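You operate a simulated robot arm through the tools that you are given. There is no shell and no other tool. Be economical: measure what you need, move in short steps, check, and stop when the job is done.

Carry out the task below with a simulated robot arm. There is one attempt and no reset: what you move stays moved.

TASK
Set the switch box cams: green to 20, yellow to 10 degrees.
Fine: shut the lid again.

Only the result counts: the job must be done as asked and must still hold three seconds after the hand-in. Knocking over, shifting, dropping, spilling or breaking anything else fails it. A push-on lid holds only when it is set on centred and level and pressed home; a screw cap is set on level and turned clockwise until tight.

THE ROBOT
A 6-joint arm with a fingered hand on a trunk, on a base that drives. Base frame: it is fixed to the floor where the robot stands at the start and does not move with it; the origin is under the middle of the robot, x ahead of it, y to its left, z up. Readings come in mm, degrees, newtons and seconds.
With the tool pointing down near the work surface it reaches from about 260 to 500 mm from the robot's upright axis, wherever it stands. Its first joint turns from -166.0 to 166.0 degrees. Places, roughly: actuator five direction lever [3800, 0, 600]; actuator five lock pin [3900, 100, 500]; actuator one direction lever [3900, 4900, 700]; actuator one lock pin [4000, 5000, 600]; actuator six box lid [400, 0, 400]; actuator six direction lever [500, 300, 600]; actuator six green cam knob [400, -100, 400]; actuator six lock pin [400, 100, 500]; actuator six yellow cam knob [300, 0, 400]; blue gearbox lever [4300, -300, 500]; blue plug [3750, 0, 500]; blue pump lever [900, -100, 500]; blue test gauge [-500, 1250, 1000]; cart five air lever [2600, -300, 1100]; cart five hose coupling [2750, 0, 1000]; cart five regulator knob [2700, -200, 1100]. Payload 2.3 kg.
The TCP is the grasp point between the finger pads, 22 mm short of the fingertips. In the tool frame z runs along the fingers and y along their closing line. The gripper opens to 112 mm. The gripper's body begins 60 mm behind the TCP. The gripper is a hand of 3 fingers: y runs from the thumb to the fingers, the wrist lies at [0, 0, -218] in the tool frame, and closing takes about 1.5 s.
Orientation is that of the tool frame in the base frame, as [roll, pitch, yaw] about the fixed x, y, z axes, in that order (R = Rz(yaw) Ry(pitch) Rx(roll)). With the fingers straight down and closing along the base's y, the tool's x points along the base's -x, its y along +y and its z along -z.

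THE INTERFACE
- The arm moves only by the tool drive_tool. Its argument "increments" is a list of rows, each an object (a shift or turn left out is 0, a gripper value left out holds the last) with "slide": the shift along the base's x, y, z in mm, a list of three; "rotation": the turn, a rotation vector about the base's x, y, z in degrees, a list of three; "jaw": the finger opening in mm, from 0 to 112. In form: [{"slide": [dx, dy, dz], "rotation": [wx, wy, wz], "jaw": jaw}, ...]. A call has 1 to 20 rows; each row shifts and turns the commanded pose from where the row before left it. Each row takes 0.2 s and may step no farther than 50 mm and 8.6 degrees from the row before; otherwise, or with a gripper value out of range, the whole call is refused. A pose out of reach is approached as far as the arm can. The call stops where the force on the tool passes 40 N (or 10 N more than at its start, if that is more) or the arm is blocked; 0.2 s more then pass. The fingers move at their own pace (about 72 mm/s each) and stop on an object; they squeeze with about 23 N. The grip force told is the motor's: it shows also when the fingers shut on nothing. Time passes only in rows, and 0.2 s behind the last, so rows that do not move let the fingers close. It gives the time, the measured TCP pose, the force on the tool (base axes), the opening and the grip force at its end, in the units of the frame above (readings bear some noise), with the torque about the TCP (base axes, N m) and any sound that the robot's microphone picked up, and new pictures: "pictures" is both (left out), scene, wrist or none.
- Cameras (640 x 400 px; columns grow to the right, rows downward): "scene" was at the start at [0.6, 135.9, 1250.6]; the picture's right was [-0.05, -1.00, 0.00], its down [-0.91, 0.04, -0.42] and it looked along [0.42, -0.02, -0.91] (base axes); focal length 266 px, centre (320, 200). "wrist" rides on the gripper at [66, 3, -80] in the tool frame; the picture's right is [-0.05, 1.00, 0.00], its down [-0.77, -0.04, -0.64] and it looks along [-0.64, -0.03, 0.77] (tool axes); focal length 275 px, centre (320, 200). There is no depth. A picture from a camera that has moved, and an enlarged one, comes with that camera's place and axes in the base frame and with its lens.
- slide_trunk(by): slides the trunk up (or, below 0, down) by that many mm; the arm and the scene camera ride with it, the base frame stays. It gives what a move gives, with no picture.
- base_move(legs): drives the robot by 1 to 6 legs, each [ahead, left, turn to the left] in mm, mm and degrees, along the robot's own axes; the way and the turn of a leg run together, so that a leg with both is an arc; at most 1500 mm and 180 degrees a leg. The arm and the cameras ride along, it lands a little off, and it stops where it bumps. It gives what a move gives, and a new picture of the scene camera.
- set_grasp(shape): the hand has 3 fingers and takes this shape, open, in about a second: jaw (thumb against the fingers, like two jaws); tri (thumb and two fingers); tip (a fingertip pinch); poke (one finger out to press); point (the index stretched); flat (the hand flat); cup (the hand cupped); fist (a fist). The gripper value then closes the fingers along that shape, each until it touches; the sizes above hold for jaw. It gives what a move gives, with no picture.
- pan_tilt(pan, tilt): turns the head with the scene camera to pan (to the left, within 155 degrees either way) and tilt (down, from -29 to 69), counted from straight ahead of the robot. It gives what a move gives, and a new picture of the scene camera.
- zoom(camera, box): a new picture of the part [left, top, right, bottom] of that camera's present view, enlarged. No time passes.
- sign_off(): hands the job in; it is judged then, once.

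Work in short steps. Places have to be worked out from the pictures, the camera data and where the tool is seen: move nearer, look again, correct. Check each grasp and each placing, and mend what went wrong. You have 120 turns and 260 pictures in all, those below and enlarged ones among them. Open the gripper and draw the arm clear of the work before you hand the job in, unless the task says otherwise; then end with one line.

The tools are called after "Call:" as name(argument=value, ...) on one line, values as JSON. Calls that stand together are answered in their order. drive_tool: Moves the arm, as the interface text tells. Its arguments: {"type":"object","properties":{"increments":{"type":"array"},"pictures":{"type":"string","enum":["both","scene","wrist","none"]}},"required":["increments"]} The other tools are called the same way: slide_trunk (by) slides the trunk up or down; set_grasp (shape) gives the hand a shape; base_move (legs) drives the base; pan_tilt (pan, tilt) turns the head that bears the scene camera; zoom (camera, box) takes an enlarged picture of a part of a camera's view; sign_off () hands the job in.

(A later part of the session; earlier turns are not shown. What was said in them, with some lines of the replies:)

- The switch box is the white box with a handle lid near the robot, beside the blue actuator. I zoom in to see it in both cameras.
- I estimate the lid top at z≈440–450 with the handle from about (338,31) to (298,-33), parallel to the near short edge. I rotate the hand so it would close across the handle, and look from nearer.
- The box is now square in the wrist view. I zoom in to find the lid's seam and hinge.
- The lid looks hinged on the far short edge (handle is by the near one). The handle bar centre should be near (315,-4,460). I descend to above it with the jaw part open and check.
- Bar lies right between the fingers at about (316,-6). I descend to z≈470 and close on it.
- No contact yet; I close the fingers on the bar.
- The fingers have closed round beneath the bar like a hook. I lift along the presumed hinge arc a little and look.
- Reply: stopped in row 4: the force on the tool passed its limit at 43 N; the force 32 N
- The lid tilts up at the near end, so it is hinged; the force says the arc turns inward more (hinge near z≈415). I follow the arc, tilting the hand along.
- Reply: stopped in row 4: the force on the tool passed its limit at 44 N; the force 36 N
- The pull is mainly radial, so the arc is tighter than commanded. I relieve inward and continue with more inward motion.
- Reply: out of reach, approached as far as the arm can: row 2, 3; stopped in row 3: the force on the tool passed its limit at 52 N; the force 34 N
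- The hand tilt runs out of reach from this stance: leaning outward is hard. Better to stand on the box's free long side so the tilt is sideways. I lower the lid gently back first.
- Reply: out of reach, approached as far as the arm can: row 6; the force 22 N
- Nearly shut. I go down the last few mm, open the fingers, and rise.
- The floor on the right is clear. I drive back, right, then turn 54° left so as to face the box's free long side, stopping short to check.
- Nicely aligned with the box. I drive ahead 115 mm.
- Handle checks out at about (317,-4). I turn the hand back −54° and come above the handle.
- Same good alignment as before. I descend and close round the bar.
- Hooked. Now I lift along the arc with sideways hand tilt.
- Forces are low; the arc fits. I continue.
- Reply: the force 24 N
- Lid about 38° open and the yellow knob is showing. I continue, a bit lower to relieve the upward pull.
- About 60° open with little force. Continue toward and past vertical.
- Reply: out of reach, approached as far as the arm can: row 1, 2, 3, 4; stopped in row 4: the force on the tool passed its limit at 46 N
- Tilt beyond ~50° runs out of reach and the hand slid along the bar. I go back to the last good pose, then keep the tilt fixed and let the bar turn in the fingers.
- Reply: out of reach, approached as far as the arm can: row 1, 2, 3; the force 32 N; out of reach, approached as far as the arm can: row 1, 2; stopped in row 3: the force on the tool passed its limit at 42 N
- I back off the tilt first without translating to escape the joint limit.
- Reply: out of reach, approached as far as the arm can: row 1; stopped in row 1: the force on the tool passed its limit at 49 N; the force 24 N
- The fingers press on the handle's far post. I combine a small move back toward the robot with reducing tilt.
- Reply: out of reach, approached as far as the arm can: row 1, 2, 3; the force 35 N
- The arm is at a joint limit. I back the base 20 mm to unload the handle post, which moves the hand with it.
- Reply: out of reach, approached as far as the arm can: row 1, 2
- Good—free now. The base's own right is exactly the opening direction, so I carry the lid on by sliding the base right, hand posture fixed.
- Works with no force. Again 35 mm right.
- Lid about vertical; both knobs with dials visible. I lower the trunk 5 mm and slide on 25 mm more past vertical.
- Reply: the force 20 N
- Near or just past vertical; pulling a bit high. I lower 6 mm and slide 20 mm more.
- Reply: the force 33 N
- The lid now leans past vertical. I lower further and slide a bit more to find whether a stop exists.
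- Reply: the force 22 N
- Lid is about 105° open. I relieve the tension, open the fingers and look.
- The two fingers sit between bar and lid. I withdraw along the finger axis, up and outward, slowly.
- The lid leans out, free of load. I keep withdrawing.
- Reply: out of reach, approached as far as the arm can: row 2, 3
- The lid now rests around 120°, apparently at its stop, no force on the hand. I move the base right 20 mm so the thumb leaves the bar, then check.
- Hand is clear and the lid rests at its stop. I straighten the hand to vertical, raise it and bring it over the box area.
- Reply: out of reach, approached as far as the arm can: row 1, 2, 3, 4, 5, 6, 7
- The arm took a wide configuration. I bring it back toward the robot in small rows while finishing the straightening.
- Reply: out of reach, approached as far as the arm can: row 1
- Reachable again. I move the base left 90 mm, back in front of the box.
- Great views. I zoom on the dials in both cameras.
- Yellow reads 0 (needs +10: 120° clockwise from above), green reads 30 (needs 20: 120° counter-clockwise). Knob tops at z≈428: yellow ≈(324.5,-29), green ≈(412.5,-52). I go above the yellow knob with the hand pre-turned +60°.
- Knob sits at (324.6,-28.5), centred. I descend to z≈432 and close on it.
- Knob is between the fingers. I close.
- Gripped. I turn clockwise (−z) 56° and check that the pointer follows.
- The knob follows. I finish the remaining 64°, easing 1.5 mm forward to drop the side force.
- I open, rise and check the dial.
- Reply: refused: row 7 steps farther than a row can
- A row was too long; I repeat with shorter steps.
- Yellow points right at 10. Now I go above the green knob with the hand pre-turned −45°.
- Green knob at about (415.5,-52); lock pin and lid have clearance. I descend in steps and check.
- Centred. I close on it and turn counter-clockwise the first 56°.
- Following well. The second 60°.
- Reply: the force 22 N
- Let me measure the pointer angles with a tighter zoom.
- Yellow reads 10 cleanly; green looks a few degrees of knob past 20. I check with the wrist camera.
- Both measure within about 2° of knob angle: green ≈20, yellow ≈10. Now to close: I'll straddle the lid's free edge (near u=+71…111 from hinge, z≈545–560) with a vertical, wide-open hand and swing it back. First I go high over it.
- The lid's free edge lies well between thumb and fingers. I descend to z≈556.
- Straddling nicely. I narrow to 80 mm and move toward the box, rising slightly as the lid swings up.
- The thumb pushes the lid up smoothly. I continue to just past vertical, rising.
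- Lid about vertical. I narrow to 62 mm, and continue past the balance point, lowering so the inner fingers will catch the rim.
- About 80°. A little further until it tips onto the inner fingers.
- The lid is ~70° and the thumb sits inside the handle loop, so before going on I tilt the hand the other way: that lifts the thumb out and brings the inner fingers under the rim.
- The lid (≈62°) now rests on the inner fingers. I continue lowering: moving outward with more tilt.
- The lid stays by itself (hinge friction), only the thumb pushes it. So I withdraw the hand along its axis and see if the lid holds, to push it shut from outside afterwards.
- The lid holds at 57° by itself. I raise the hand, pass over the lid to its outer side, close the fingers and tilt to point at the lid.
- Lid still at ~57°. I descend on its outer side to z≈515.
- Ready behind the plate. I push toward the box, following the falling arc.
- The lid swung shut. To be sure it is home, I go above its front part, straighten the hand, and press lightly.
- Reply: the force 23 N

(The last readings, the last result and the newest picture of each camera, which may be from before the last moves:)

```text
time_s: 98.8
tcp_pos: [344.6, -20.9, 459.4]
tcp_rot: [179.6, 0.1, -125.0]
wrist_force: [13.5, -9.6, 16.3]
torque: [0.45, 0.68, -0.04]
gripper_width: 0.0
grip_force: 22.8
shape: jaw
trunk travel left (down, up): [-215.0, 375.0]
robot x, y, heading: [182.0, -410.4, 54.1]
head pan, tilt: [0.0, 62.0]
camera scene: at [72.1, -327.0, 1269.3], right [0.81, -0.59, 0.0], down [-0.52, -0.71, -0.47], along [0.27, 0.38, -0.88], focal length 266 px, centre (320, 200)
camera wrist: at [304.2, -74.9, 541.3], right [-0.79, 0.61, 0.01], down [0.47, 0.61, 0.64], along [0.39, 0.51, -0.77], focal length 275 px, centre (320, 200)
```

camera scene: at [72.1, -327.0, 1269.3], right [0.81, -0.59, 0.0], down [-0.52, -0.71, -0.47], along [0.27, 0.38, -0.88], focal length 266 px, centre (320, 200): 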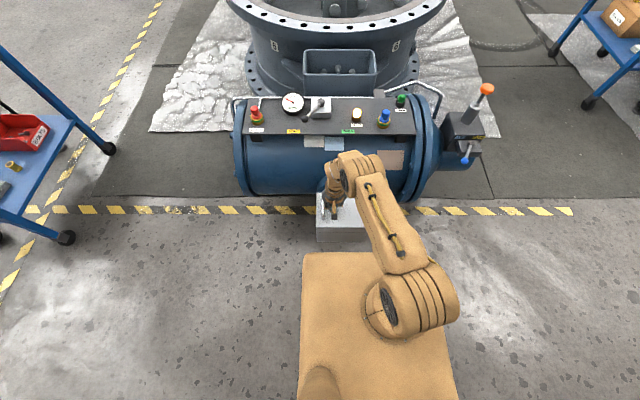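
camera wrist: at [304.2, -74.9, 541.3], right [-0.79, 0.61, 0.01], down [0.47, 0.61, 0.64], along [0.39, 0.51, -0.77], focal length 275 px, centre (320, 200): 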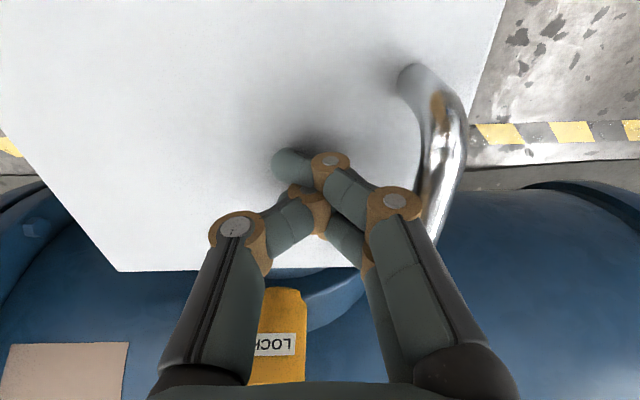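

Pressed firmly with 16 N at z≈438: home. I lift, open and draw clear, then check.

Call:
drive_tool(increments=[{"slide": [0, 0, 10]}, {"slide": [0, 0, 40]}, {"slide": [0, 0, 45], "jaw": 80}, {"slide": [0, 0, 45]}, {"slide": [0, -30, 35]}, {"slide": [10, -40, 10]}, {"slide": [10, -40, 0]}, {}])

Call:
zoom(camera="scene", box=[290, 150, 418, 250])

```text
time_s: 100.6
tcp_pos: [364.0, -130.2, 643.1]
tcp_rot: [179.8, 0.0, -124.9]
wrist_force: [0.6, 0.0, 0.3]
torque: [-0.02, -0.02, -0.02]
gripper_width: 79.5
grip_force: 0.0
shape: jaw
trunk travel left (down, up): [-215.0, 375.0]
robot x, y, heading: [184.1, -407.4, 54.2]
head pan, tilt: [0.0, 62.0]
camera scene: at [71.2, -324.3, 1269.0], right [0.81, -0.58, 0.0], down [-0.52, -0.72, -0.47], along [0.27, 0.38, -0.88], focal length 266 px, centre (320, 200)
camera wrist: at [323.9, -184.6, 726.5], right [-0.79, 0.61, 0.0], down [0.47, 0.61, 0.64], along [0.39, 0.51, -0.77], focal length 275 px, centre (320, 200)
```

scene: 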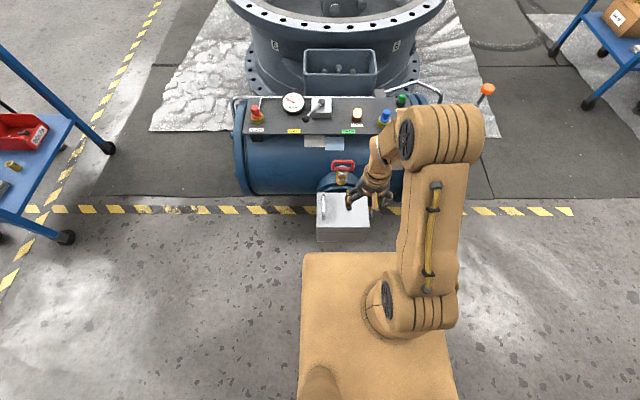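
wrist: 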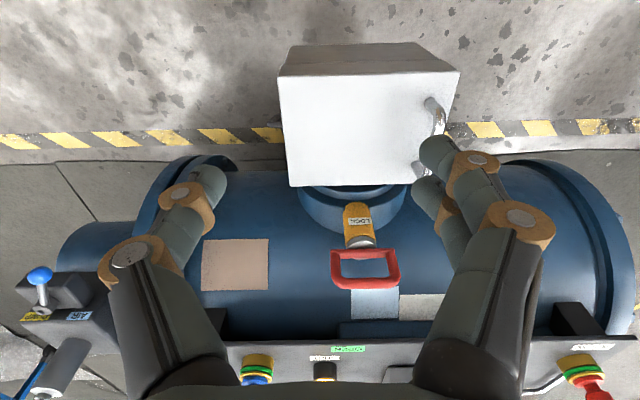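

```text
4.00 times, centred on (354, 200) of scene
camera zoom: at [71.2, -324.3, 1269.0], right [0.81, -0.58, 0.0], down [-0.52, -0.72, -0.47], along [0.27, 0.38, -0.88], focal length 1065 px, centre (184, 200)
```

zoom: 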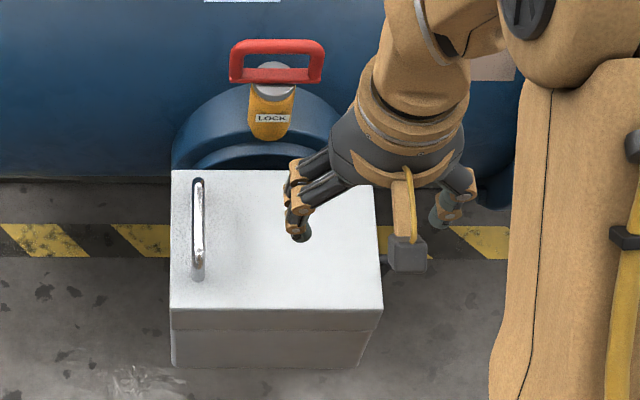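

The lid is flush, the hand is open and clear, and nothing else has moved. I hand in.

Call:
sign_off()

```text
The job is handed in.
```

I set the green cam to 20 degrees and the yellow cam to 10 degrees. The lid is shut and pressed home, and the hand is open and clear of the box.
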